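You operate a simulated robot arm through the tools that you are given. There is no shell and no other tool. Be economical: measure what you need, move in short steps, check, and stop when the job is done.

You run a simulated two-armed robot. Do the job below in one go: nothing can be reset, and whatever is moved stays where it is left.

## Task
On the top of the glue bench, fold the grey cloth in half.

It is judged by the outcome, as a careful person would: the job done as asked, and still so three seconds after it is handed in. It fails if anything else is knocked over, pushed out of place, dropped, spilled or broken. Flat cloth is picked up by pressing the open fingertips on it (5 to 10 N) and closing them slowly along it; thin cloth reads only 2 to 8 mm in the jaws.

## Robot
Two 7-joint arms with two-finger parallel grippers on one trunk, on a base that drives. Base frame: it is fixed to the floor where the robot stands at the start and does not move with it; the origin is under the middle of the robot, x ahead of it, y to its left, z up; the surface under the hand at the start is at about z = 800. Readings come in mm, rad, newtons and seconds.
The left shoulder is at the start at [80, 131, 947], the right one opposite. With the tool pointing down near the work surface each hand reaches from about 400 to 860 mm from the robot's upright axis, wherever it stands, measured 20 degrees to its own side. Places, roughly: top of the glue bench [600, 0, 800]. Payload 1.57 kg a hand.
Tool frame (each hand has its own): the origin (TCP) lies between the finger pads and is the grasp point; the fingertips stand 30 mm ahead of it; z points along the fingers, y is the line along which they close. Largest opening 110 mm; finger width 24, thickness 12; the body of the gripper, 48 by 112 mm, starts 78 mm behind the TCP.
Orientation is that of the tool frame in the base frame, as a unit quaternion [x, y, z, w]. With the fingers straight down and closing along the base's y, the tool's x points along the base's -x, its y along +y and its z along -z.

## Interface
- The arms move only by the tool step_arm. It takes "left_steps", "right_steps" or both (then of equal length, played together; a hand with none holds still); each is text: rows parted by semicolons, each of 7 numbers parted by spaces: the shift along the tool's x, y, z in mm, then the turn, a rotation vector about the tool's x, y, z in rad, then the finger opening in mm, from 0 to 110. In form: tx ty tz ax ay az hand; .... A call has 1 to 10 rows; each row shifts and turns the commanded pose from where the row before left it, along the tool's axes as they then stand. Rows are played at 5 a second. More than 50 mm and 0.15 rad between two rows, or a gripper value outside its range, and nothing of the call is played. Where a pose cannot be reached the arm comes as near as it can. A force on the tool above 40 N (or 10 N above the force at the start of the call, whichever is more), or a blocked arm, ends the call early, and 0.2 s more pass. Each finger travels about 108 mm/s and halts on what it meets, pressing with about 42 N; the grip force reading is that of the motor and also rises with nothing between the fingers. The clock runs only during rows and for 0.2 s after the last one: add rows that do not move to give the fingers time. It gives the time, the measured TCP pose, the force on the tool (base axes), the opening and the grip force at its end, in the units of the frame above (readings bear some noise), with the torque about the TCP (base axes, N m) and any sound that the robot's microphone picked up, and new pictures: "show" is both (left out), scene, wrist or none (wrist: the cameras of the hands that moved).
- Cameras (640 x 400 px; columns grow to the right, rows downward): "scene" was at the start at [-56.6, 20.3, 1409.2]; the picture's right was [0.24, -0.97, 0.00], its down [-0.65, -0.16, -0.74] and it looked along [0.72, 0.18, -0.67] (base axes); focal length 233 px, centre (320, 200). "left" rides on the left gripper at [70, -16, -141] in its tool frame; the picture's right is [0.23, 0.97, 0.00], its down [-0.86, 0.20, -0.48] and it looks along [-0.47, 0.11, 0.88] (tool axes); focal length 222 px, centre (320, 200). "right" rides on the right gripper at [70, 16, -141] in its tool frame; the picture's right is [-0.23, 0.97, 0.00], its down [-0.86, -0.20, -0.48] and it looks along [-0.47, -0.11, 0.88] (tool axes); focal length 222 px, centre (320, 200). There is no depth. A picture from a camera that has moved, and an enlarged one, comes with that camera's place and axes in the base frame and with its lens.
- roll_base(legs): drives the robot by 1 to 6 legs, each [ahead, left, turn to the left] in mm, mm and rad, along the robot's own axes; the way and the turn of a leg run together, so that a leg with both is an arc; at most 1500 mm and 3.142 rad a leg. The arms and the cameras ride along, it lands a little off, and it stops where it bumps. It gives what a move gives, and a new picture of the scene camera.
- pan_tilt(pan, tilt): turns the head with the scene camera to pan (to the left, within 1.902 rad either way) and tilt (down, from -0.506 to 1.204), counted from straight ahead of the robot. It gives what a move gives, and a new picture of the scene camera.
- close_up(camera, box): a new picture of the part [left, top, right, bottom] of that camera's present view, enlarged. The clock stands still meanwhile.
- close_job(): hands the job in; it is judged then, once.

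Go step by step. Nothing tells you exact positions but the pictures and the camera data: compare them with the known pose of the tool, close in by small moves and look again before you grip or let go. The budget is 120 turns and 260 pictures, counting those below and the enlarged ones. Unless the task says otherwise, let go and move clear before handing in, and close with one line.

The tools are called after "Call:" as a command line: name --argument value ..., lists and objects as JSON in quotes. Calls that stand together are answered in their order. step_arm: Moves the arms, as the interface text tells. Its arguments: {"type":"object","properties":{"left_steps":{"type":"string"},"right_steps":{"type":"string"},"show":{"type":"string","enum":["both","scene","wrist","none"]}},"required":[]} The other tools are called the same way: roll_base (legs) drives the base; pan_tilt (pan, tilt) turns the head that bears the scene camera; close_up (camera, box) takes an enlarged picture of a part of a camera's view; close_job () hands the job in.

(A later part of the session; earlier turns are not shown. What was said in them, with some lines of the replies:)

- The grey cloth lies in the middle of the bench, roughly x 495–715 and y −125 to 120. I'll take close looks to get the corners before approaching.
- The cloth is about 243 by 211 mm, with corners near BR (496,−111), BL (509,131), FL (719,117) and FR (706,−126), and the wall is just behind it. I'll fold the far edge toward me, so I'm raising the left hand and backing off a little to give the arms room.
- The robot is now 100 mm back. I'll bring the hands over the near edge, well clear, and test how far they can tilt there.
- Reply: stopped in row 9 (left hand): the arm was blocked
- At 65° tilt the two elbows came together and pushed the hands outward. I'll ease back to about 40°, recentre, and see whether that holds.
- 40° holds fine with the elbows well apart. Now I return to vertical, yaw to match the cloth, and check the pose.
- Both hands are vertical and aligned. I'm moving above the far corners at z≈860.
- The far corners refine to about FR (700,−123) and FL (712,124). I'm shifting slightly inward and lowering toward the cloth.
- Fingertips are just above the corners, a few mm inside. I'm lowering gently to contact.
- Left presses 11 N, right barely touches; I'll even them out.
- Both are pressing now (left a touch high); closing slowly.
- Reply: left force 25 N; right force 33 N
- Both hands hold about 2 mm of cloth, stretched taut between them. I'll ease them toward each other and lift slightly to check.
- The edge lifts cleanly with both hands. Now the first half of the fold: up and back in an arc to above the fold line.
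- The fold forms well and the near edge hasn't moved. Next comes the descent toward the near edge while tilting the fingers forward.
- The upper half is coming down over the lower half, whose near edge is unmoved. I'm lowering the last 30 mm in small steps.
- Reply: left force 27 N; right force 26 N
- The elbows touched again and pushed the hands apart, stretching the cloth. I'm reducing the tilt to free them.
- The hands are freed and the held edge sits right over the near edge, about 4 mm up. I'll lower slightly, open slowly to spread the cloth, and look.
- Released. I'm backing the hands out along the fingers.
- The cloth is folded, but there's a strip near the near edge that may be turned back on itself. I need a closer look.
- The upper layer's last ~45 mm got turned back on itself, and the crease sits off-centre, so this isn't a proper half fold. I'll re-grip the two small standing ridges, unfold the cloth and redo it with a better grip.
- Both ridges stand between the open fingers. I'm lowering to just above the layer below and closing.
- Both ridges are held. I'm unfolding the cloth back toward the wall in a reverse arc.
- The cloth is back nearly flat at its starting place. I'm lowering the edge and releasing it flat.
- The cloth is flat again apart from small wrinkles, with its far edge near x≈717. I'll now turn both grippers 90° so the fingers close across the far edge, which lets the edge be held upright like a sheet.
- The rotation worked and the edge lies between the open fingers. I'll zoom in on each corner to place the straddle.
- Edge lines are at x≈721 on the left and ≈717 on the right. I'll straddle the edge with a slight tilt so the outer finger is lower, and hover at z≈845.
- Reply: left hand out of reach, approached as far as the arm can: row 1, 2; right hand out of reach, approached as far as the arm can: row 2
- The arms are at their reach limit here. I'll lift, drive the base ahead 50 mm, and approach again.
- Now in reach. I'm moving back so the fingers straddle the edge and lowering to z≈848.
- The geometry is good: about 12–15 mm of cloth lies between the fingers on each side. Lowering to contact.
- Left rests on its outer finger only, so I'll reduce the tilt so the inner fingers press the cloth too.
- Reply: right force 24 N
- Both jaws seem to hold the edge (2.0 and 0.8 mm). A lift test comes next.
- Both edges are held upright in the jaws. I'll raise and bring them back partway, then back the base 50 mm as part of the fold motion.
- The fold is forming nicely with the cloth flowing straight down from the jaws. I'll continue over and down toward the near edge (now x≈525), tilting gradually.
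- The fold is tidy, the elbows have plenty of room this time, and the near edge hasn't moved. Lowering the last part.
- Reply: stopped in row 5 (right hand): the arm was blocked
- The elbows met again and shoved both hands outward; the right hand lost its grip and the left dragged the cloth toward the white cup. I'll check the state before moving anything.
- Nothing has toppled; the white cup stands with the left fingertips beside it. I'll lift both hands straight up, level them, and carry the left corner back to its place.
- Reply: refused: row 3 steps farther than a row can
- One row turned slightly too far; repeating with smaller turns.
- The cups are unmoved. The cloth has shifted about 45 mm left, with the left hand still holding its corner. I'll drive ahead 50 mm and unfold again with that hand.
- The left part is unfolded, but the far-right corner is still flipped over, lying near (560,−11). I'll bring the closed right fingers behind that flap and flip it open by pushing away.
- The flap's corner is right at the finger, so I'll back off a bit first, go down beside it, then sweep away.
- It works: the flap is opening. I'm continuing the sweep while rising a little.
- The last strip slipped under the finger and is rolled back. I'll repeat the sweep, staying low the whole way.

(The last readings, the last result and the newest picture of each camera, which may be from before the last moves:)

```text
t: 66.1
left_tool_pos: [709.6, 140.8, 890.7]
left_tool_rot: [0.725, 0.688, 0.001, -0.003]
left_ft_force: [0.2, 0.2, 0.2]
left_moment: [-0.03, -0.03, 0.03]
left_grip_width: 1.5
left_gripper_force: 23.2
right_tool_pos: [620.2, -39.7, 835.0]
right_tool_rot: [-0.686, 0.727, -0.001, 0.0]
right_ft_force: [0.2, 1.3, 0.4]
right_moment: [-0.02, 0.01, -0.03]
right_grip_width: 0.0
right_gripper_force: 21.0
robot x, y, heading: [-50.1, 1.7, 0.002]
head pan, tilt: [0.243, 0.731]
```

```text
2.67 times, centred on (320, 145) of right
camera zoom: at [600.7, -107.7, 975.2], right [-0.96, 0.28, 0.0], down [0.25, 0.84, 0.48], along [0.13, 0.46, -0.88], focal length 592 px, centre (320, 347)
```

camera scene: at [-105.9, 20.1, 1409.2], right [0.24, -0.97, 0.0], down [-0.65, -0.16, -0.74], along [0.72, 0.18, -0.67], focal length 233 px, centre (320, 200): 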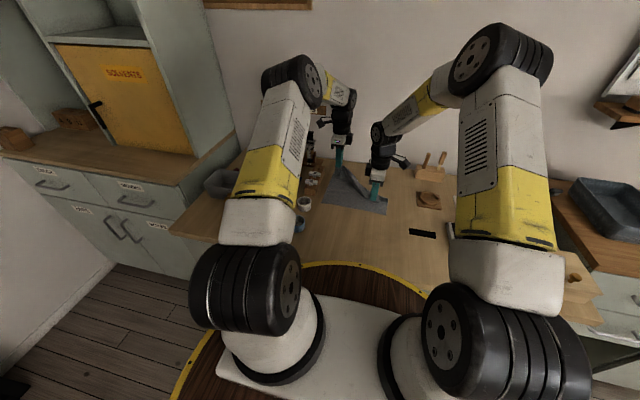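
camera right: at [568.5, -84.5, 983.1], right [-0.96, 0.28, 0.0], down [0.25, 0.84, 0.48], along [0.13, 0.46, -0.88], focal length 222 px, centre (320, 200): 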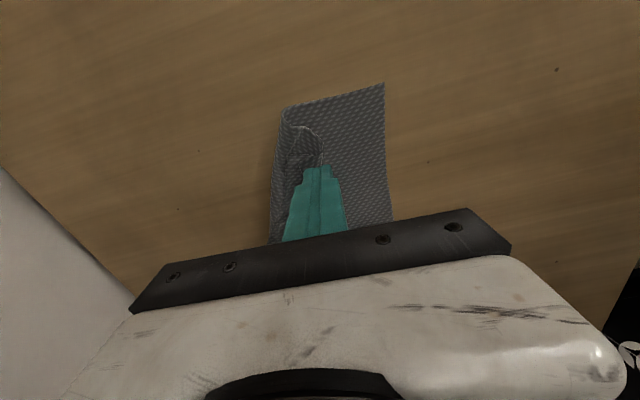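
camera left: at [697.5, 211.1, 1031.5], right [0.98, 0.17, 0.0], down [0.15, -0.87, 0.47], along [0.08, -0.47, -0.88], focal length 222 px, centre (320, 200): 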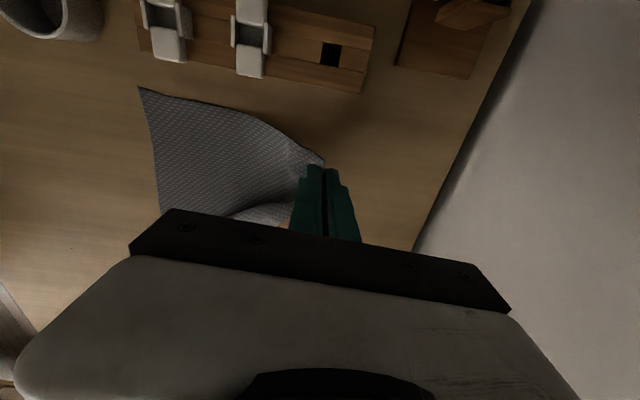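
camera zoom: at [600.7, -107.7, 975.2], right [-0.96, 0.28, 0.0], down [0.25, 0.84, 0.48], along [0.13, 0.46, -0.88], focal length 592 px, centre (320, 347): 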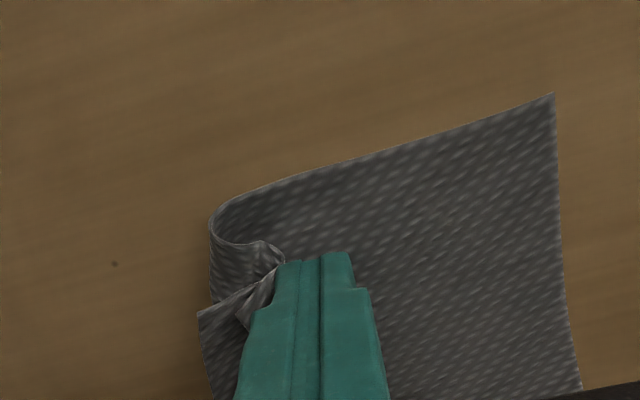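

Call:
step_arm --right_steps "0 -12 0 0 0 0 0; 0 -12 -1 0 0 0 0; 0 -12 -1 0 0 0 0; 0 -12 -1 0 0 0 0; 0 0 0 0 0 0 0" --show "none"

Call:
close_up --camera "scene" --box '[300, 150, 420, 225]'

Call:
close_up --camera "right" --box '[200, 70, 440, 220]'

```text
t: 67.3
left_tool_pos: [710.8, 140.8, 889.9]
left_tool_rot: [0.726, 0.687, 0.0, -0.003]
left_ft_force: [-0.8, 0.2, -0.7]
left_moment: [-0.05, -0.01, -0.02]
left_grip_width: 1.7
left_gripper_force: 23.0
right_tool_pos: [668.2, -42.9, 837.4]
right_tool_rot: [-0.687, 0.727, -0.001, -0.001]
right_ft_force: [-0.2, 0.0, 0.1]
right_moment: [-0.01, 0.02, -0.01]
right_grip_width: 0.0
right_gripper_force: 21.2
robot x, y, heading: [-49.0, -0.9, 0.002]
head pan, tilt: [0.243, 0.731]
```

```text
5.33 times, centred on (360, 188) of scene
camera zoom: at [-105.9, 20.1, 1409.2], right [0.24, -0.97, 0.0], down [-0.65, -0.16, -0.74], along [0.72, 0.18, -0.67], focal length 1244 px, centre (107, 267)
```

zoom: 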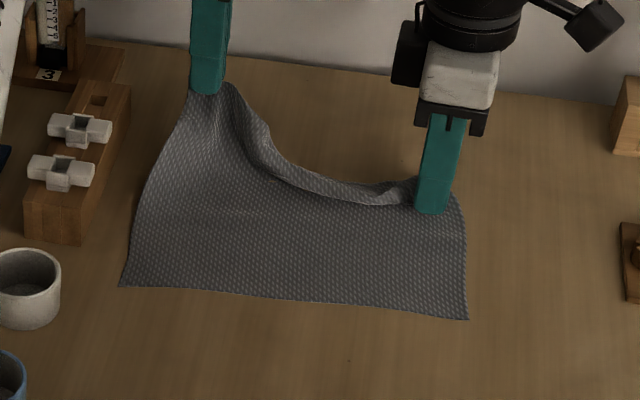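

```text
2.67 times, centred on (320, 145) of right
camera zoom: at [647.5, -109.6, 977.2], right [-0.96, 0.28, 0.0], down [0.25, 0.84, 0.48], along [0.13, 0.46, -0.88], focal length 592 px, centre (320, 347)
```

zoom: 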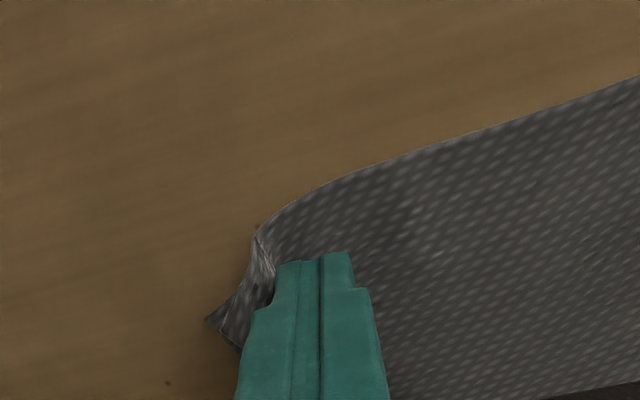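

The flap is nearly open; a bit more push, then lift clear.

Call:
step_arm --right_steps "0 -12 0 0 0 0 0; 0 -12 0 0 0 0 0; 0 -12 0 0 0 0 0; 0 -8 0 0 0 0 0; 0 0 -25 0 0 0 0; 20 0 -30 0 0 0 0; 40 20 0 0 0 0 0; 30 20 0 0 0 0 0" --show "wrist"

Call:
close_up --camera "scene" --box '[300, 150, 420, 225]'

```text
t: 69.1
left_tool_pos: [709.8, 141.5, 889.9]
left_tool_rot: [0.726, 0.688, 0.001, -0.002]
left_ft_force: [0.5, -0.2, 0.2]
left_moment: [-0.03, -0.03, 0.03]
left_grip_width: 1.5
left_gripper_force: 23.8
right_tool_pos: [664.3, -130.6, 892.1]
right_tool_rot: [-0.687, 0.727, 0.001, -0.001]
right_ft_force: [-0.4, 0.1, 0.4]
right_moment: [-0.04, 0.03, 0.01]
right_grip_width: 0.0
right_gripper_force: 21.1
robot x, y, heading: [-49.6, 1.7, -0.002]
head pan, tilt: [0.243, 0.731]
camera right: at [644.5, -197.2, 1032.3], right [-0.96, 0.28, 0.0], down [0.25, 0.84, 0.48], along [0.13, 0.46, -0.88], focal length 222 px, centre (320, 200)
```

right: 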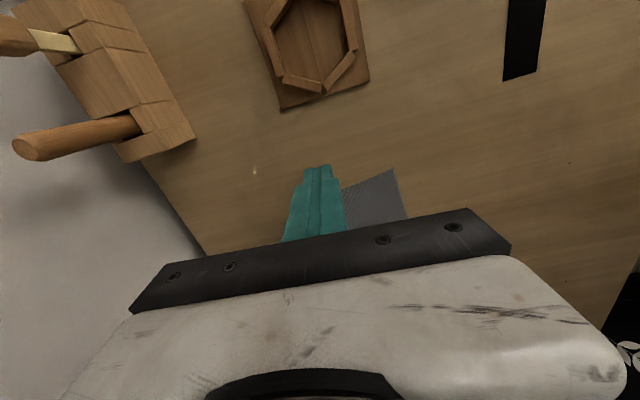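

```text
5.33 times, centred on (360, 188) of scene
camera zoom: at [-105.6, 20.3, 1409.2], right [0.24, -0.97, 0.0], down [-0.65, -0.16, -0.74], along [0.72, 0.18, -0.67], focal length 1244 px, centre (107, 267)
```

zoom: 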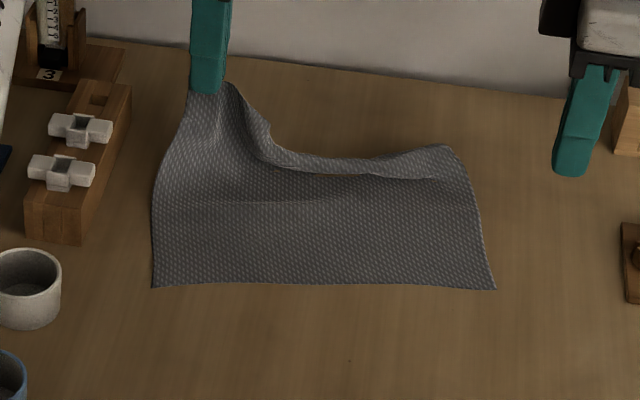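

The cloth is unfolded but rotated: the right side sits about 55 mm too far back. I'll lower the left corner, then press the right fingertips on the cloth and drag the right side back toward me.

Call:
step_arm --left_steps "0 0 15 0 0 0 0; 0 0 15 0 0 0 0; 0 0 15 0 0 0 0; 0 0 0 0 0 0 0; 0 0 0 0 0 0 0; 0 0 0 0 0 0 0" --right_steps "-25 0 0 0 0 0 0; -25 5 0 0 0 0 0; 0 0 25 0 0 0 0; 0 0 25 0 0 0 0; 0 0 8 0 0 0 0; 0 0 0 0 0 0 0" --show "none"

Call:
close_up --camera "scene" --box '[300, 150, 420, 225]'

Call:
close_up --camera "right" --box '[120, 50, 600, 350]'

```text
t: 70.5
left_tool_pos: [710.6, 141.1, 843.6]
left_tool_rot: [0.725, 0.688, 0.001, -0.002]
left_ft_force: [0.5, -0.1, 0.8]
left_moment: [0.0, -0.05, -0.02]
left_grip_width: 1.7
left_gripper_force: 23.8
right_tool_pos: [662.6, -82.1, 834.9]
right_tool_rot: [-0.687, 0.727, 0.0, 0.0]
right_ft_force: [-0.8, -0.3, -0.9]
right_moment: [0.01, 0.01, 0.01]
right_grip_width: 0.0
right_gripper_force: 21.0
robot x, y, heading: [-48.5, 0.1, -0.0]
head pan, tilt: [0.243, 0.731]
```

```text
5.33 times, centred on (360, 188) of scene
camera zoom: at [-105.9, 20.1, 1409.2], right [0.24, -0.97, 0.0], down [-0.65, -0.16, -0.74], along [0.72, 0.18, -0.67], focal length 1244 px, centre (107, 267)
```

zoom: 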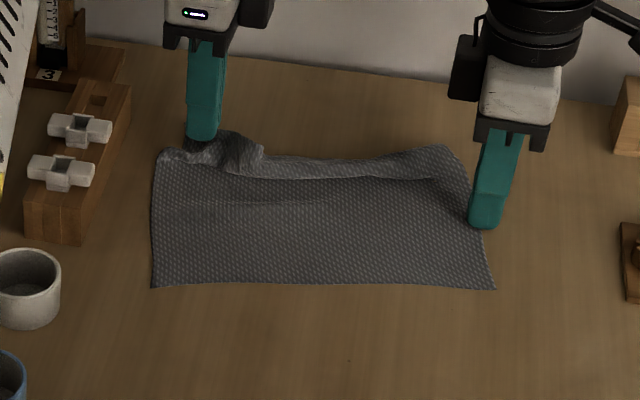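

```text
1.33 times, centred on (360, 200) of right
camera zoom: at [643.2, -149.5, 974.5], right [-0.96, 0.28, 0.0], down [0.25, 0.84, 0.48], along [0.13, 0.46, -0.88], focal length 296 px, centre (267, 200)
```

zoom: 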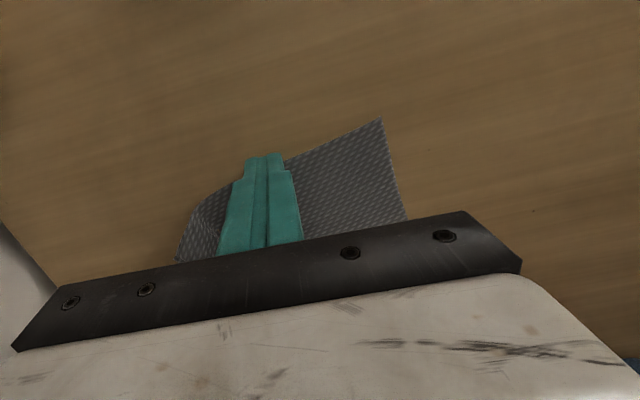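

Call:
step_arm --left_steps "0 0 -15 0 0 0 0; 0 0 -15 0 0 0 0; 0 0 0 0 0 0 0; 0 0 0 0 0 0 0; 0 0 0 0 0 0 0" --right_steps "-15 5 -10 0 0 0 0; -15 5 0 0 0 0 0; 0 0 10 0 0 0 0; 0 0 3 0 0 0 0; 0 0 1 0 0 0 0" --show "none"

```text
t: 71.7
left_tool_pos: [710.2, 140.7, 872.3]
left_tool_rot: [0.725, 0.689, 0.0, -0.002]
left_ft_force: [0.1, 0.7, 0.3]
left_moment: [0.02, -0.05, -0.06]
left_grip_width: 1.7
left_gripper_force: 23.5
right_tool_pos: [656.5, -52.0, 830.6]
right_tool_rot: [-0.686, 0.728, -0.001, 0.0]
right_ft_force: [-3.9, -1.8, 15.3]
right_moment: [0.01, 0.11, 0.0]
right_grip_width: 0.0
right_gripper_force: 21.1
robot x, y, heading: [-47.7, -1.5, 0.002]
head pan, tilt: [0.243, 0.731]
```

Pressing on the cloth; now I'll drag toward me by 60 mm.

Call:
step_arm --right_steps "0 6 -0.5 0 0 0 0; 0 7 0 0 0 0 0; 0 8 0 0 0 0 0; 0 8 0 0 0 0 0; 0 8 0 0 0 0 0; 0 8 0 0 0 0 0; 0 8 0 0 0 0 0; 0 7 0 0 0 0 0; 0 0 0 0 0 0 0" --show "none"

Call:
close_up --camera "scene" --box '[300, 150, 420, 225]'

```text
t: 73.7
left_tool_pos: [711.7, 140.7, 873.4]
left_tool_rot: [0.726, 0.688, 0.001, -0.002]
left_ft_force: [0.2, 0.1, 0.5]
left_moment: [-0.03, -0.03, 0.02]
left_grip_width: 1.5
left_gripper_force: 24.0
right_tool_pos: [596.8, -47.8, 831.1]
right_tool_rot: [-0.687, 0.727, -0.002, 0.0]
right_ft_force: [5.9, -0.9, 27.1]
right_moment: [0.01, -0.15, -0.04]
right_grip_width: 0.1
right_gripper_force: 21.3
robot x, y, heading: [-51.9, -1.2, -0.002]
head pan, tilt: [0.243, 0.731]
```

```text
5.33 times, centred on (360, 188) of scene
camera zoom: at [-106.5, 20.1, 1409.2], right [0.24, -0.97, 0.0], down [-0.65, -0.16, -0.74], along [0.72, 0.18, -0.67], focal length 1244 px, centre (107, 267)
```

zoom: 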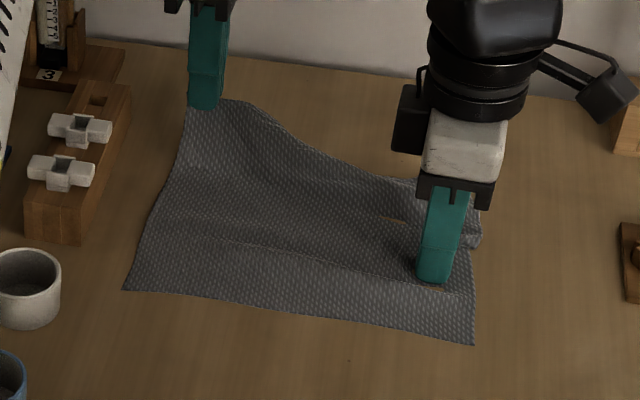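

The cloth is squared up nicely. I'll lift the right hand clear and look at the far-right corner.

Call:
step_arm --right_steps "0 0 -25 0 0 0 30; 30 -30 -30 0 0 0 30; 30 -30 0 0 0 0 30; 0 -20 0 0 0 0 30; 0 0 0 0 0 0 30" --show "wrist"

Call:
close_up --camera "scene" --box '[300, 150, 420, 225]'

```text
refused: row 2 steps farther than a row can; nothing moved
```

```text
5.33 times, centred on (360, 188) of scene
camera zoom: at [-106.5, 20.1, 1409.2], right [0.24, -0.97, 0.0], down [-0.65, -0.16, -0.74], along [0.72, 0.18, -0.67], focal length 1244 px, centre (107, 267)
```

zoom: 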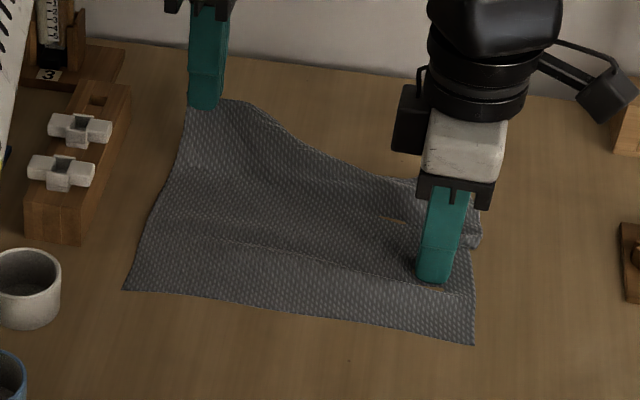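

Call:
step_arm --right_steps "0 0 -25 0 0 0 30; 20 -20 -30 0 0 0 30; 20 -30 0 0 0 0 30; 20 -30 0 0 0 0 30; 0 0 0 0 0 0 30" --show "wrist"

Call:
close_up --camera "scene" --box '[300, 150, 420, 225]'

Call:
close_up --camera "right" --box '[200, 60, 520, 260]'

```text
t: 74.9
left_tool_pos: [713.5, 142.0, 872.7]
left_tool_rot: [0.725, 0.688, 0.0, -0.002]
left_ft_force: [0.2, -0.1, -0.7]
left_moment: [-0.02, -0.03, 0.02]
left_grip_width: 1.7
left_gripper_force: 23.3
right_tool_pos: [673.4, -112.0, 886.4]
right_tool_rot: [-0.687, 0.726, -0.001, -0.001]
right_ft_force: [-1.1, -0.6, 0.3]
right_moment: [-0.01, -0.02, -0.03]
right_grip_width: 30.3
right_gripper_force: 0.2
robot x, y, heading: [-49.0, -0.1, -0.003]
head pan, tilt: [0.243, 0.731]
camera right: at [653.0, -180.1, 1026.5], right [-0.96, 0.28, 0.0], down [0.25, 0.84, 0.48], along [0.13, 0.46, -0.88], focal length 222 px, centre (320, 200)
```

right: 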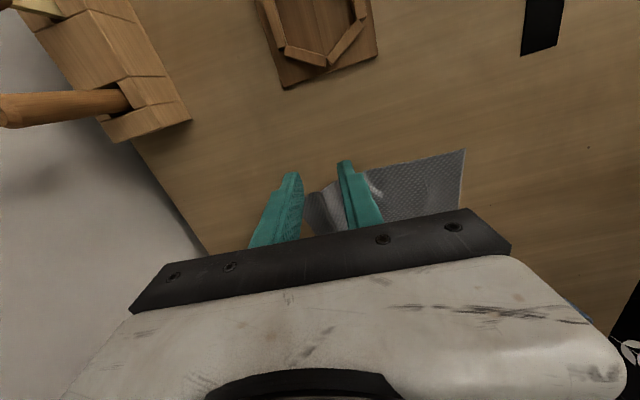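

```text
5.33 times, centred on (360, 188) of scene
camera zoom: at [-105.9, 20.1, 1409.2], right [0.24, -0.97, 0.0], down [-0.65, -0.16, -0.74], along [0.72, 0.18, -0.67], focal length 1244 px, centre (107, 267)
```

zoom: 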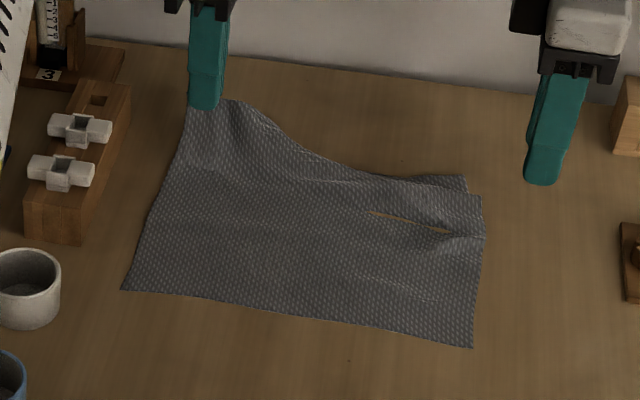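

```text
2.00 times, centred on (360, 160) of right
camera zoom: at [653.0, -180.1, 1026.5], right [-0.96, 0.28, 0.0], down [0.25, 0.84, 0.48], along [0.13, 0.46, -0.88], focal length 444 px, centre (240, 280)
```

zoom: 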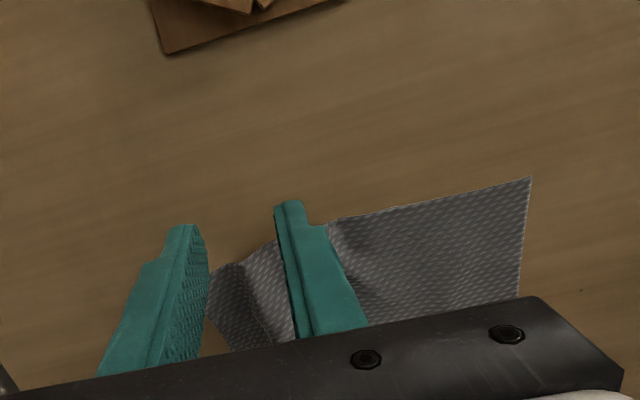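

The far-right corner is at about (705,−69) with its edge along x≈705. I'm placing the right jaws astride that edge at y≈−55.

Call:
step_arm --right_steps "-20 -11 0 -0.03 0 0 30; -20 -11 0 0 0 0 30; -19 -11.5 0 0 0 0 30; 0 0 20 0 0 0 30; 0 0 16 0 0 0 30; 0 0 0 0 0 0 30" --show "none"

Call:
close_up --camera "right" --box '[230, 80, 430, 230]'

```text
t: 76.3
left_tool_pos: [710.2, 141.6, 873.0]
left_tool_rot: [0.726, 0.688, 0.0, -0.002]
left_ft_force: [-0.3, 0.5, -0.9]
left_moment: [-0.01, -0.02, 0.02]
left_grip_width: 1.6
left_gripper_force: 23.3
right_tool_pos: [707.0, -55.2, 847.5]
right_tool_rot: [-0.686, 0.727, 0.01, -0.011]
right_ft_force: [-0.2, -0.9, 0.2]
right_moment: [0.0, -0.03, 0.0]
right_grip_width: 30.2
right_gripper_force: 0.0
robot x, y, heading: [-49.1, -0.8, 0.003]
head pan, tilt: [0.243, 0.731]
```

```text
2.67 times, centred on (330, 155) of right
camera zoom: at [691.7, -123.0, 988.4], right [-0.96, 0.28, 0.03], down [0.26, 0.84, 0.47], along [0.11, 0.46, -0.88], focal length 592 px, centre (293, 320)
```

zoom: 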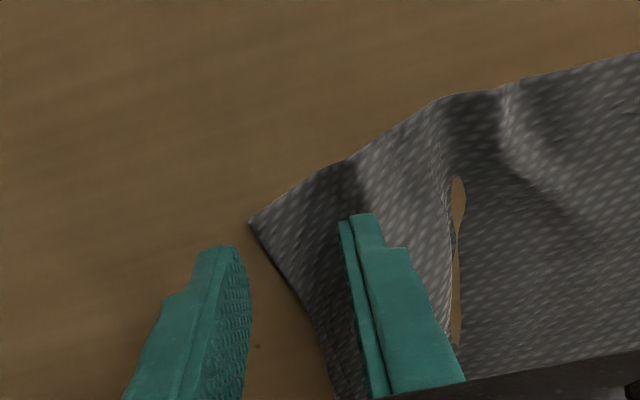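

The corner is at (718,−64), so I'm shifting 12 mm outward and lowering to contact.

Call:
step_arm --right_steps "-5 -12 0 0 0 0 30; 0 0 10 0 0 0 30; 0 0 5 0 0 0 30; 0 0 1.5 0 0 0 30; 0 0 0 0 0 0 30" --show "none"

Call:
close_up --camera "right" --box '[230, 80, 430, 230]'

```text
t: 77.5
left_tool_pos: [711.3, 141.8, 873.3]
left_tool_rot: [0.725, 0.689, -0.001, -0.002]
left_ft_force: [-0.1, 0.3, 0.1]
left_moment: [0.02, -0.03, 0.0]
left_grip_width: 1.6
left_gripper_force: 23.2
right_tool_pos: [719.3, -51.5, 830.5]
right_tool_rot: [-0.687, 0.726, 0.01, -0.012]
right_ft_force: [0.4, 1.3, 0.4]
right_moment: [0.02, -0.01, 0.0]
right_grip_width: 29.8
right_gripper_force: 0.0
robot x, y, heading: [-50.3, 1.1, 0.001]
head pan, tilt: [0.243, 0.731]
```

```text
2.67 times, centred on (330, 155) of right
camera zoom: at [704.6, -119.4, 972.2], right [-0.96, 0.28, 0.03], down [0.26, 0.84, 0.47], along [0.11, 0.46, -0.88], focal length 592 px, centre (293, 320)
```

zoom: 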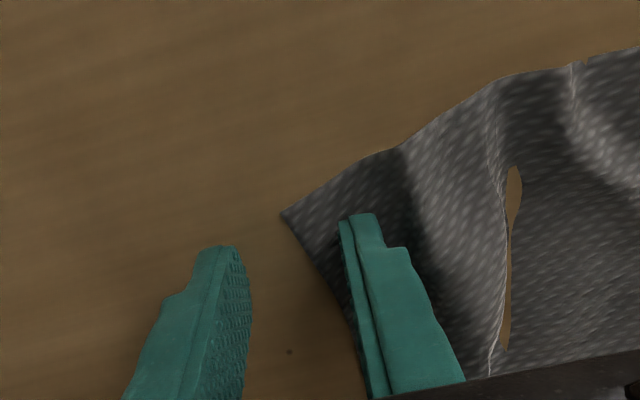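

Call:
step_arm --right_steps "3 4 0 0 0 0 30; 0 0 1 0 0 0 30; 0 0 0.7 0 0 0 30; 0 0 0 0 0 0 30" --show "none"

```text
t: 78.5
left_tool_pos: [711.5, 142.2, 873.5]
left_tool_rot: [0.725, 0.689, 0.001, -0.002]
left_ft_force: [0.1, 0.5, 0.5]
left_moment: [-0.03, -0.04, -0.01]
left_grip_width: 1.5
left_gripper_force: 23.7
right_tool_pos: [716.3, -55.0, 830.2]
right_tool_rot: [-0.686, 0.727, 0.009, -0.011]
right_ft_force: [-0.9, -0.4, 2.8]
right_moment: [0.0, 0.0, -0.02]
right_grip_width: 30.1
right_gripper_force: 0.1
robot x, y, heading: [-46.6, -0.6, 0.002]
head pan, tilt: [0.243, 0.731]
```

Call:
step_arm --right_steps "0 0 0.9 0 0 0 30; 0 0 0 0 0 0 26; 0 0 0 0 0 0 22; 0 0 0 0 0 0 18; 0 0 0 0 0 0 14; 0 0 0 0 0 0 11; 0 0 0 0 0 0 8; 0 0 0 0 0 0 5; 0 0 0 0 0 0 2; 0 0 0 0 0 0 0" --show "none"

Call:
step_arm --right_steps "0 0 -10 0 0 0 0; 0 0 -15 0 0 0 0; 0 0 -15 0 0 0 0; 0 0 0 0 0 0 0" --show "none"

Call:
close_up --camera "scene" --box '[300, 150, 420, 225]'

Call:
close_up --camera "right" --box '[230, 80, 430, 230]'

```text
t: 80.7
left_tool_pos: [710.3, 142.2, 874.0]
left_tool_rot: [0.725, 0.688, 0.0, -0.002]
left_ft_force: [-0.3, 0.1, -0.4]
left_moment: [0.02, -0.01, -0.03]
left_grip_width: 1.5
left_gripper_force: 23.2
right_tool_pos: [715.8, -52.8, 829.4]
right_tool_rot: [-0.688, 0.726, 0.01, -0.01]
right_ft_force: [0.2, 4.5, 29.3]
right_moment: [0.16, 0.07, 0.01]
right_grip_width: 1.9
right_gripper_force: 23.7
robot x, y, heading: [-52.1, 1.9, 0.001]
head pan, tilt: [0.243, 0.731]
```

```text
t: 81.7
left_tool_pos: [711.3, 139.6, 873.8]
left_tool_rot: [0.726, 0.688, 0.001, -0.002]
left_ft_force: [0.3, -0.7, 0.5]
left_moment: [-0.01, 0.02, 0.03]
left_grip_width: 1.8
left_gripper_force: 23.6
right_tool_pos: [716.3, -55.3, 869.1]
right_tool_rot: [-0.687, 0.726, 0.01, -0.012]
right_ft_force: [-0.1, -0.6, -0.1]
right_moment: [0.01, 0.0, 0.01]
right_grip_width: 1.6
right_gripper_force: 23.2
robot x, y, heading: [-50.0, -0.1, 0.001]
head pan, tilt: [0.243, 0.731]
```

```text
5.33 times, centred on (360, 188) of scene
camera zoom: at [-105.9, 20.0, 1409.2], right [0.24, -0.97, 0.0], down [-0.65, -0.16, -0.74], along [0.72, 0.18, -0.67], focal length 1244 px, centre (107, 267)
```

zoom: 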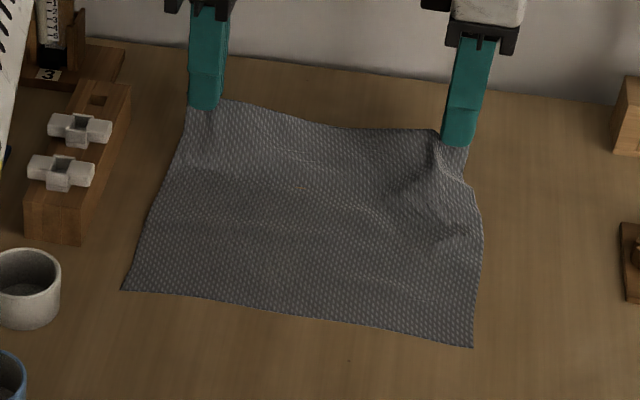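

```text
2.67 times, centred on (330, 155) of right
camera zoom: at [701.2, -122.1, 1009.6], right [-0.96, 0.28, 0.03], down [0.26, 0.84, 0.47], along [0.11, 0.46, -0.88], focal length 592 px, centre (293, 320)
```

zoom: 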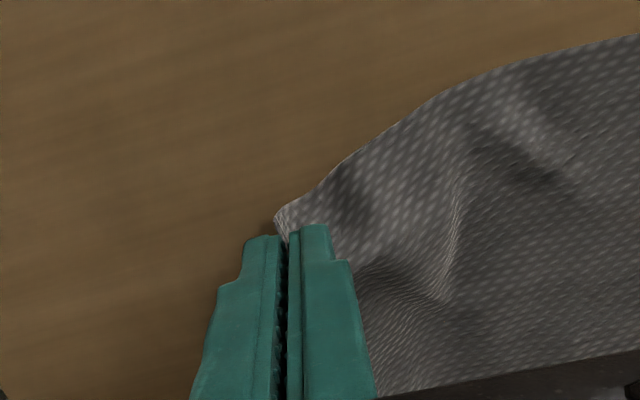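

Both corners are held again and the cloth is square: near edge at x≈528, y from −78 to 167. I'll raise the edge, spread the hands slightly to straighten it, then back the base 80 mm as part of the fold.

Call:
step_arm --left_steps "3 -4 -9 0 0 0 0; 3 -5 -9 0 0 0 0; 3 -5 -9 0 0 0 0; 3 -5 -9 0 0 0 0; 0 0 0 0 0 0 0" --right_steps "3 5 -10 0.01 0 0 0; 3 6 -10 0.01 0 0 0; 3 6 -10 0.01 0 0 0; 2 7 -10 0 0 0 0; 0 0 0 0 0 0 0" --show "none"

Call:
roll_base --legs '[[-80, 0, 0]]'

Call:
close_up --camera "scene" --box '[300, 150, 420, 225]'

```text
t: 82.9
left_tool_pos: [691.5, 155.4, 910.5]
left_tool_rot: [0.726, 0.688, 0.0, -0.001]
left_ft_force: [0.4, -2.0, -0.4]
left_moment: [-0.09, -0.01, 0.02]
left_grip_width: 1.6
left_gripper_force: 23.9
right_tool_pos: [692.6, -62.7, 909.6]
right_tool_rot: [-0.687, 0.727, 0.0, -0.001]
right_ft_force: [0.0, 1.8, 0.0]
right_moment: [0.05, 0.04, 0.0]
right_grip_width: 1.5
right_gripper_force: 23.7
robot x, y, heading: [-48.1, -1.8, -0.005]
head pan, tilt: [0.243, 0.731]
```

```text
t: 84.0
left_tool_pos: [611.5, 156.7, 910.0]
left_tool_rot: [0.725, 0.688, 0.0, -0.002]
left_ft_force: [-0.5, -2.7, -0.3]
left_moment: [-0.06, 0.0, 0.0]
left_grip_width: 1.6
left_gripper_force: 23.6
right_tool_pos: [611.5, -61.2, 908.2]
right_tool_rot: [-0.687, 0.727, -0.001, -0.001]
right_ft_force: [-0.4, 2.8, 1.2]
right_moment: [0.09, 0.04, -0.02]
right_grip_width: 1.4
right_gripper_force: 22.8
robot x, y, heading: [-128.7, -0.0, -0.004]
head pan, tilt: [0.243, 0.731]
camera scene: at [-187.3, 20.0, 1409.2], right [0.24, -0.97, 0.0], down [-0.65, -0.16, -0.74], along [0.72, 0.18, -0.67], focal length 233 px, centre (320, 200)
```

scene: 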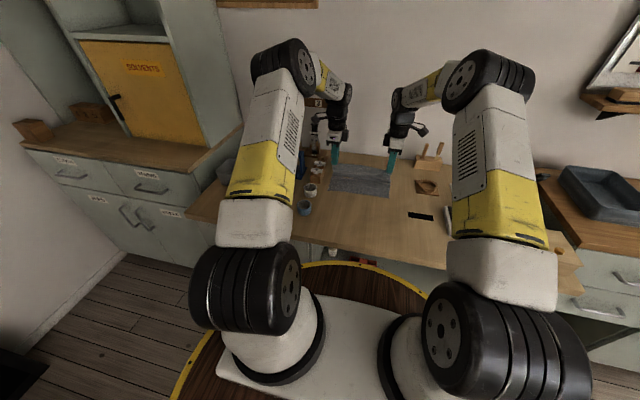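

```text
5.33 times, centred on (360, 188) of scene
camera zoom: at [-187.3, 20.0, 1409.2], right [0.24, -0.97, 0.0], down [-0.65, -0.16, -0.74], along [0.72, 0.18, -0.67], focal length 1244 px, centre (107, 267)
```

zoom: 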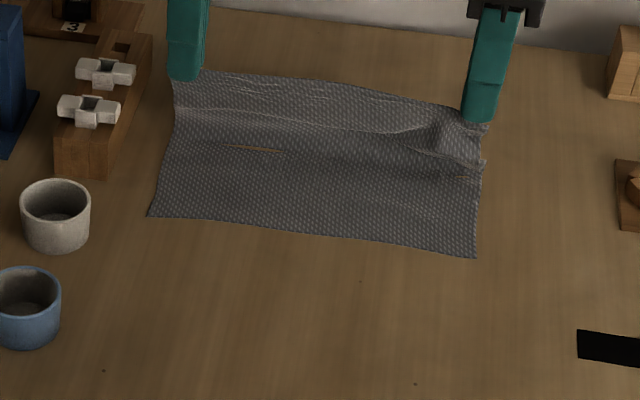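

All good: the upper half now hangs over the lower one. I'm continuing down with a tilt limited to 0.3 rad this time.

Call:
step_arm --left_steps "0 -12 2 -0.04 0 0 0; 0 -12 2.1 -0.04 0 0 0; 0 -10.6 4.3 -0.04 0 0 0; 0 -10.6 4.3 -0.04 0 0 0; 0 -10.3 6.7 -0.04 0 0 0; 0 -10.4 6.7 -0.04 0 0 0; 0 -7.9 7.5 -0.03 0 0 0; 0 -7.9 7.6 -0.03 0 0 0; 0 0 0 0 0 0 0" --right_steps "0 11 2 0.04 0 0 0; 0 11 2.1 0.04 0 0 0; 0 9.6 4.3 0.04 0 0 0; 0 9.6 4.3 0.04 0 0 0; 0 9.3 6.7 0.04 0 0 0; 0 9.3 6.7 0.04 0 0 0; 0 6.9 7.5 0.03 0 0 0; 0 6.9 7.6 0.03 0 0 0; 0 0 0 0 0 0 0" --show "both"

Call:
close_up --camera "scene" --box '[300, 150, 420, 225]'

```text
t: 86.0
left_tool_pos: [538.4, 158.2, 858.9]
left_tool_rot: [0.718, 0.68, 0.104, 0.106]
left_ft_force: [-0.3, -2.2, 0.1]
left_moment: [-0.04, 0.03, 0.01]
left_grip_width: 1.6
left_gripper_force: 23.1
right_tool_pos: [545.9, -58.6, 861.1]
right_tool_rot: [-0.68, 0.718, -0.109, 0.102]
right_ft_force: [0.2, 3.3, 0.6]
right_moment: [0.06, 0.04, 0.02]
right_grip_width: 1.3
right_gripper_force: 23.2
robot x, y, heading: [-134.0, 0.1, 0.001]
head pan, tilt: [0.243, 0.731]
camera scene: at [-187.4, 20.0, 1409.2], right [0.24, -0.97, 0.0], down [-0.65, -0.16, -0.74], along [0.72, 0.18, -0.67], focal length 233 px, centre (320, 200)
camera right: at [484.9, -123.9, 988.9], right [-0.92, 0.28, -0.29], down [0.1, 0.85, 0.51], along [0.39, 0.44, -0.81], focal length 222 px, centre (320, 200)
camera left: at [483.4, 231.6, 989.4], right [0.94, 0.18, 0.29], down [0.01, -0.86, 0.51], along [0.34, -0.48, -0.81], focal length 222 px, centre (320, 200)
```

scene: 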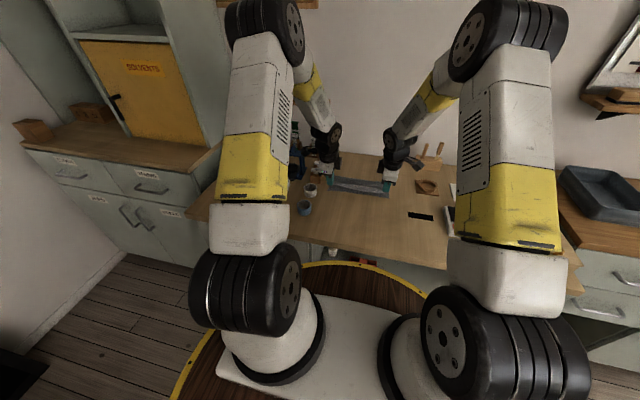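
right: 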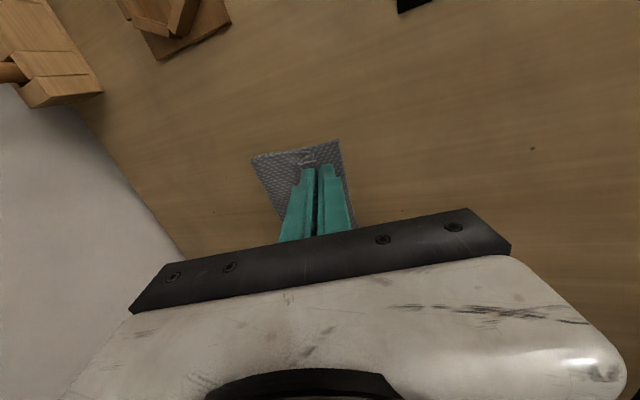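
left: 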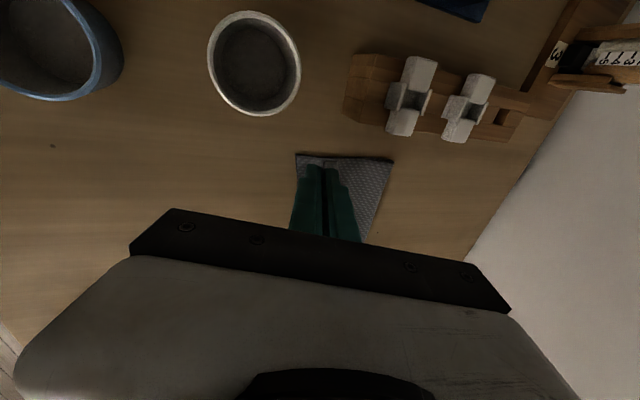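

```text
5.33 times, centred on (360, 188) of scene
camera zoom: at [-187.4, 20.0, 1409.2], right [0.24, -0.97, 0.0], down [-0.65, -0.16, -0.74], along [0.72, 0.18, -0.67], focal length 1244 px, centre (107, 267)
```

zoom: 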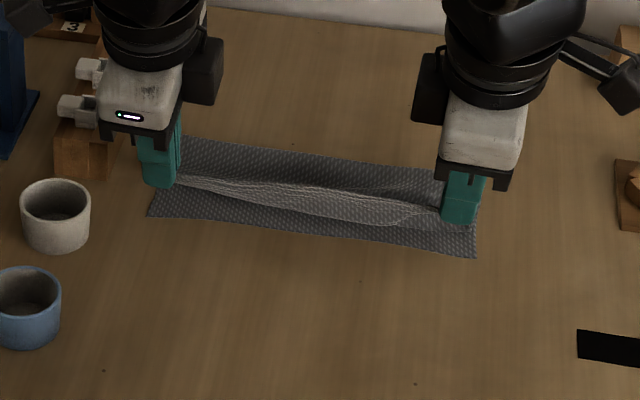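

The fold is straight, the elbows are well apart and the near edge is unmoved. I'm lowering the last 18 mm gently.

Call:
step_arm --left_steps "0 -3 5.4 0 0 0 0; 0 -3 5.4 0 0 0 0; 0 -3.2 5.5 0 0 0 0; 0 0 0 0 0 0 0" --right_steps "0 2.6 5.5 0 0 0 0; 0 2.6 5.5 0 0 0 0; 0 2.8 5.5 0 0 0 0; 0 0 0 0 0 0 0" --show "wrist"

Call:
close_up --camera "scene" --box '[300, 150, 420, 225]'

Call:
close_up --camera "right" --box '[230, 100, 390, 220]'

Call:
close_up --camera "left" --box '[250, 100, 410, 220]'

```text
t: 87.0
left_tool_pos: [533.2, 160.6, 840.2]
left_tool_rot: [0.717, 0.681, 0.104, 0.106]
left_ft_force: [-0.1, -2.6, -0.2]
left_moment: [-0.07, 0.02, -0.05]
left_grip_width: 1.7
left_gripper_force: 23.7
right_tool_pos: [542.9, -60.1, 842.4]
right_tool_rot: [-0.679, 0.718, -0.11, 0.102]
right_ft_force: [-0.3, 3.0, -0.7]
right_moment: [0.09, 0.0, 0.05]
right_grip_width: 1.7
right_gripper_force: 23.4
robot x, y, heading: [-130.7, -3.2, 0.002]
head pan, tilt: [0.243, 0.731]
camera right: at [482.3, -123.7, 971.0], right [-0.92, 0.28, -0.29], down [0.1, 0.85, 0.51], along [0.39, 0.44, -0.81], focal length 222 px, centre (320, 200)
camera left: at [479.6, 232.5, 971.6], right [0.94, 0.18, 0.29], down [0.0, -0.86, 0.51], along [0.34, -0.48, -0.81], focal length 222 px, centre (320, 200)
```

right: 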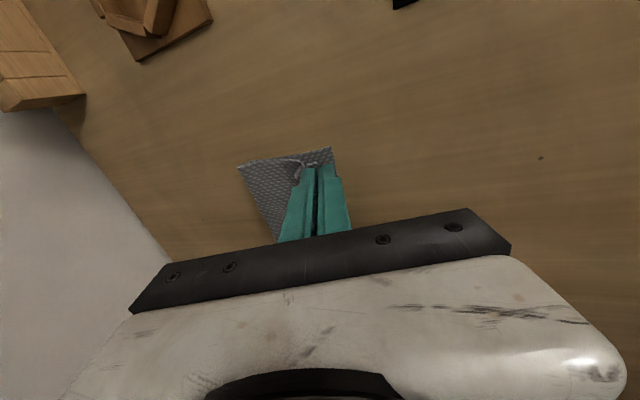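
left: 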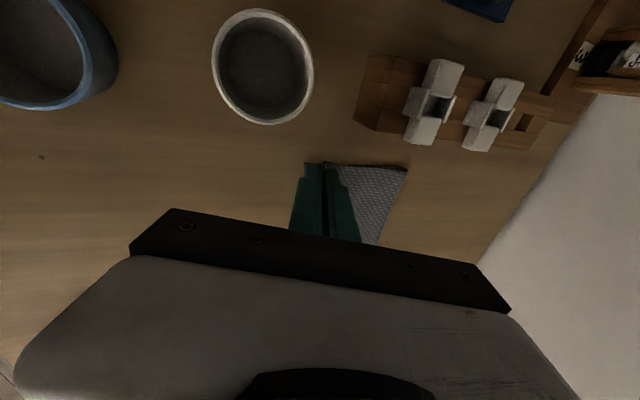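

```text
5.33 times, centred on (360, 188) of scene
camera zoom: at [-187.4, 20.0, 1409.2], right [0.24, -0.97, 0.0], down [-0.65, -0.16, -0.74], along [0.72, 0.18, -0.67], focal length 1244 px, centre (107, 267)
```

zoom: 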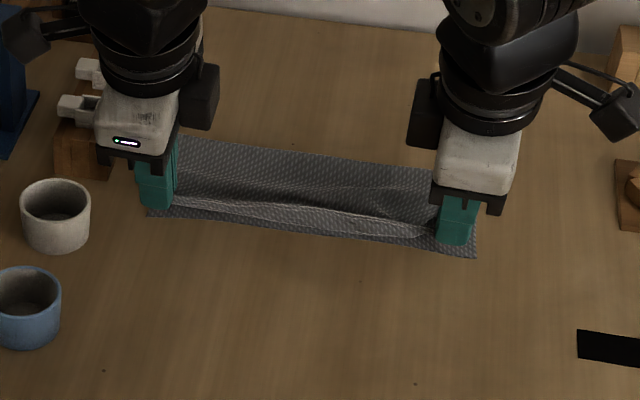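

```text
3.33 times, centred on (310, 160) of right
camera zoom: at [482.3, -123.7, 971.0], right [-0.92, 0.28, -0.29], down [0.1, 0.85, 0.51], along [0.39, 0.44, -0.81], focal length 740 px, centre (353, 333)
```

zoom: 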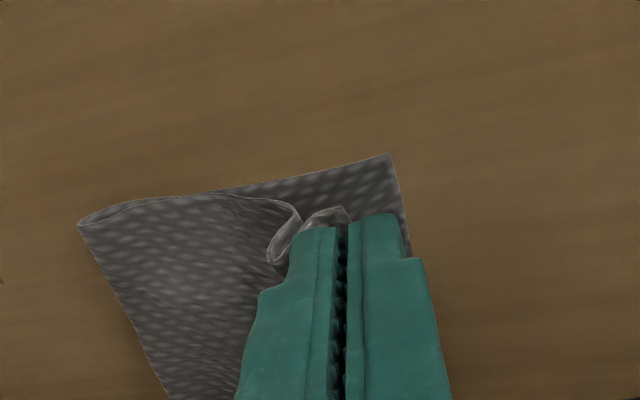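

```text
3.33 times, centred on (330, 160) of left
camera zoom: at [479.6, 232.5, 971.6], right [0.94, 0.18, 0.29], down [0.0, -0.86, 0.51], along [0.34, -0.48, -0.81], focal length 740 px, centre (287, 333)
```

zoom: 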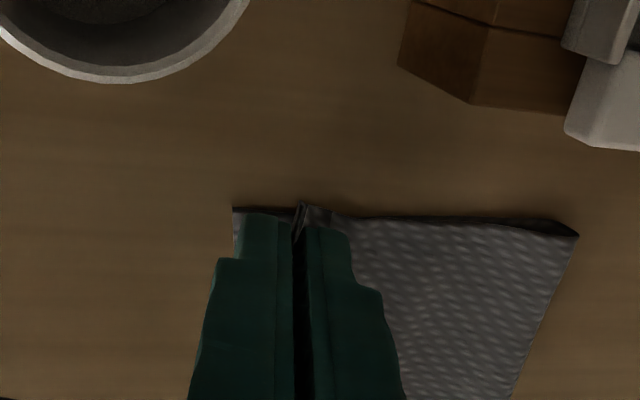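

The layers line up well: crease near x≈640, near edge ≈541, jaws about 11 mm short of it. I'll open a little and withdraw along the fingers.

Call:
step_arm --left_steps "0 0 0 0 0 0 4; 0 0 0 0 0 0 8; 0 0 0 0 0 0 12; 0 0 -6 0 0 0 14; 0 0 -10 0 0 0 16; 0 0 -20 0 0 0 16; 0 0 -30 0 0 0 16; 0 0 -30 0 0 0 16" --right_steps "0 0 0 0 0 0 4; 0 0 0 0 0 0 8; 0 0 0 0 0 0 12; 0 0 -6 0 0 0 14; 0 0 -10 0 0 0 16; 0 0 -20 0 0 0 16; 0 0 -30 0 0 0 16; 0 0 -30 0 0 0 16" --show "wrist"

Call:
close_up --camera "scene" --box '[300, 150, 420, 225]'

Call:
close_up --camera "right" --box '[230, 100, 390, 220]'

Call:
close_up --camera "left" --box '[250, 100, 410, 220]'

```text
t: 88.8
left_tool_pos: [505.2, 161.7, 935.0]
left_tool_rot: [0.717, 0.681, 0.103, 0.106]
left_ft_force: [0.9, -1.5, 0.4]
left_moment: [0.01, 0.0, -0.03]
left_grip_width: 16.0
left_gripper_force: 0.0
right_tool_pos: [514.0, -58.0, 933.5]
right_tool_rot: [-0.68, 0.718, -0.108, 0.101]
right_ft_force: [0.6, 0.1, 0.2]
right_moment: [0.02, 0.02, -0.03]
right_grip_width: 15.8
right_gripper_force: 0.0
robot x, y, heading: [-132.5, 3.5, -0.0]
head pan, tilt: [0.243, 0.731]
camera right: at [454.4, -122.6, 1062.8], right [-0.92, 0.28, -0.29], down [0.1, 0.85, 0.51], along [0.39, 0.44, -0.81], focal length 222 px, centre (320, 200)
camera left: at [452.6, 233.1, 1065.5], right [0.94, 0.18, 0.29], down [0.01, -0.86, 0.51], along [0.34, -0.48, -0.81], focal length 222 px, centre (320, 200)
```

right: 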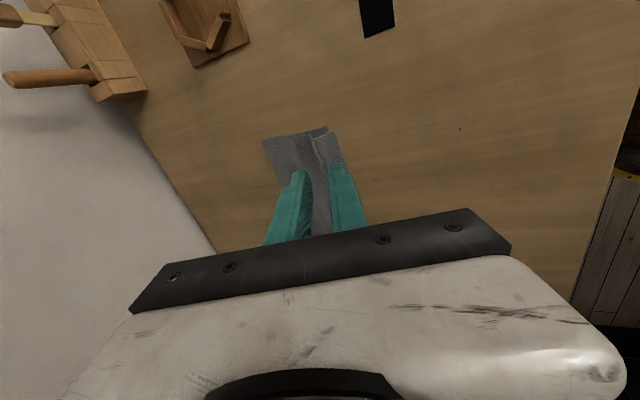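
left: 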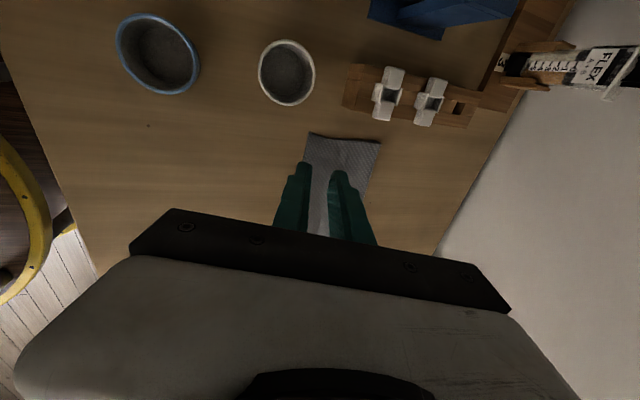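

```text
5.33 times, centred on (360, 188) of scene
camera zoom: at [-186.9, 20.1, 1409.2], right [0.24, -0.97, 0.0], down [-0.65, -0.16, -0.74], along [0.72, 0.18, -0.67], focal length 1244 px, centre (107, 267)
```

zoom: 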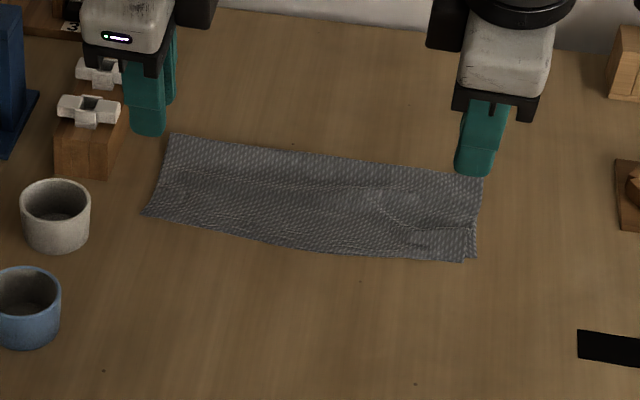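

```text
3.33 times, centred on (310, 160) of right
camera zoom: at [454.4, -122.6, 1062.8], right [-0.92, 0.28, -0.29], down [0.1, 0.85, 0.51], along [0.39, 0.44, -0.81], focal length 740 px, centre (353, 333)
```

zoom: 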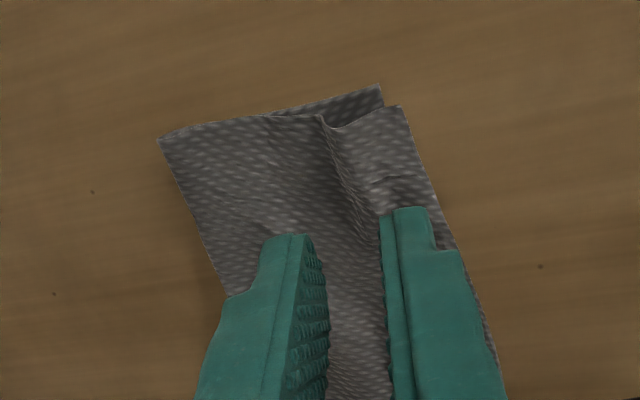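

```text
3.33 times, centred on (330, 160) of left
camera zoom: at [452.6, 233.1, 1065.5], right [0.94, 0.18, 0.29], down [0.01, -0.86, 0.51], along [0.34, -0.48, -0.81], focal length 740 px, centre (287, 333)
```

zoom: 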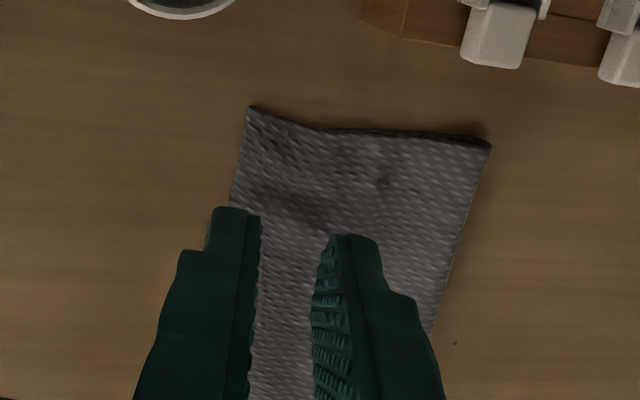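

An excellent result: the layers coincide within several mm with only a slight wrinkle. I'll withdraw the hands up and clear, then check once more.

Call:
step_arm --left_steps "0 0 -30 0 0 0 16; 0 0 -30 0 0 0 16; 20 -20 -10 0 0 0 16; 20 -20 0 0 0 0 16; 0 0 0 0 0 0 16; 0 0 0 0 0 0 16" --right_steps "0 0 -30 0 0 0 16; 0 0 -30 0 0 0 16; 30 20 -10 0 0 0 16; 30 20 0 0 0 0 16; 0 0 0 0 0 0 16; 0 0 0 0 0 0 16" --show "both"

Call:
close_up --camera "scene" --box '[290, 140, 450, 240]'

Call:
close_up --camera "scene" --box '[322, 172, 398, 220]'

```text
t: 90.2
left_tool_pos: [447.8, 204.5, 989.6]
left_tool_rot: [0.718, 0.68, 0.103, 0.106]
left_ft_force: [0.1, -0.6, 0.4]
left_moment: [0.07, 0.04, 0.0]
left_grip_width: 16.0
left_gripper_force: 0.0
right_tool_pos: [450.9, -113.8, 988.8]
right_tool_rot: [-0.679, 0.719, -0.109, 0.101]
right_ft_force: [-0.6, 0.4, 0.2]
right_moment: [0.01, 0.01, -0.01]
right_grip_width: 15.8
right_gripper_force: 0.0
robot x, y, heading: [-130.1, -0.2, 0.002]
head pan, tilt: [0.243, 0.731]
camera scene: at [-187.5, 20.0, 1409.2], right [0.24, -0.97, 0.0], down [-0.65, -0.16, -0.74], along [0.72, 0.18, -0.67], focal length 233 px, centre (320, 200)
camera right: at [390.7, -179.1, 1118.8], right [-0.92, 0.28, -0.29], down [0.1, 0.85, 0.51], along [0.39, 0.44, -0.81], focal length 222 px, centre (320, 200)
camera left: at [393.4, 277.0, 1119.9], right [0.94, 0.18, 0.29], down [0.01, -0.86, 0.51], along [0.34, -0.48, -0.81], focal length 222 px, centre (320, 200)
```

scene: 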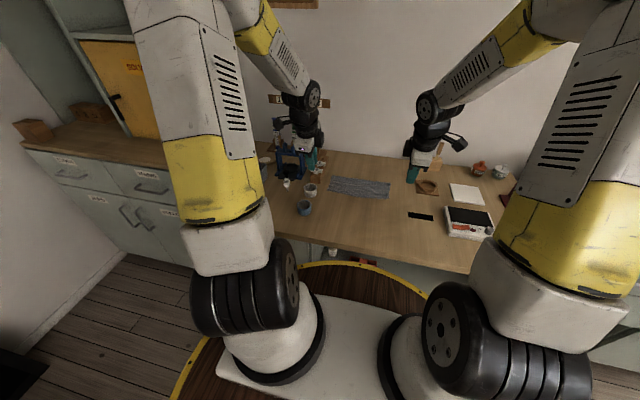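
right: 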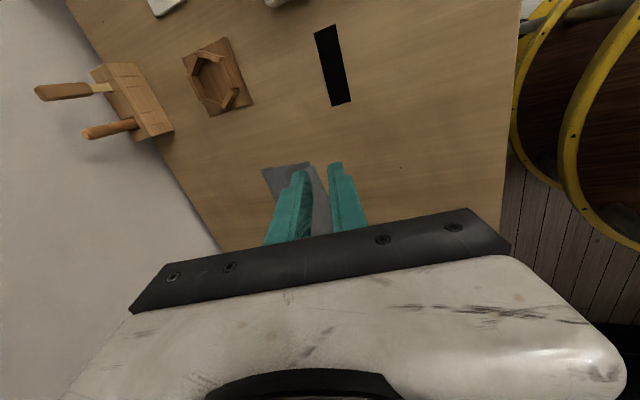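
left: 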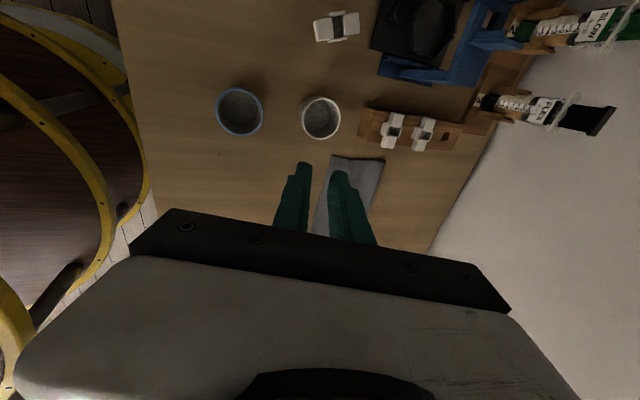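

```text
4.00 times, centred on (370, 190) of scene
camera zoom: at [-187.5, 20.0, 1409.2], right [0.24, -0.97, 0.0], down [-0.65, -0.16, -0.74], along [0.72, 0.18, -0.67], focal length 933 px, centre (120, 240)
```

zoom: 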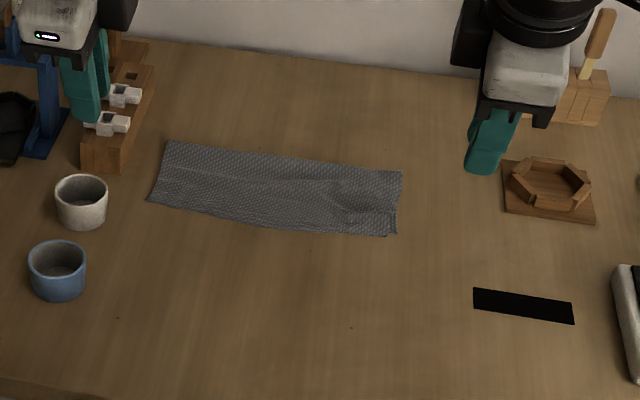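

```text
8.33 times, centred on (360, 196) of scene
camera zoom: at [-187.5, 20.0, 1409.2], right [0.24, -0.97, 0.0], down [-0.65, -0.16, -0.74], along [0.72, 0.18, -0.67], focal length 1943 px, centre (-13, 233)
```

zoom: 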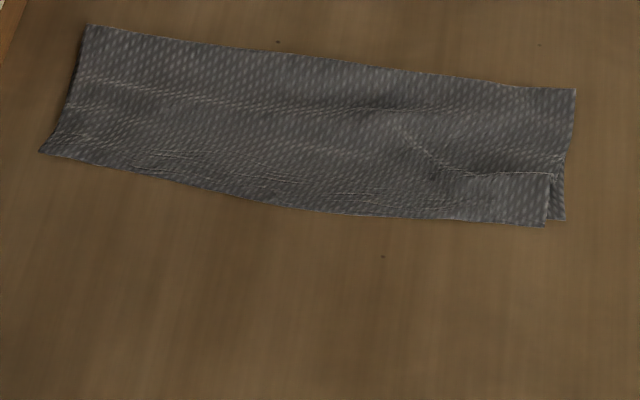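

The cloth lies folded in half with its edges matching to within about a centimetre. Nothing around it appears to have moved, and both hands are clear.

Call:
close_job

```text
The job is handed in.
```

The grey cloth is folded in half on top of the glue bench, edges matching to about 1 cm; it now sits about 45 mm left of where it started, and nothing else appears to have moved.
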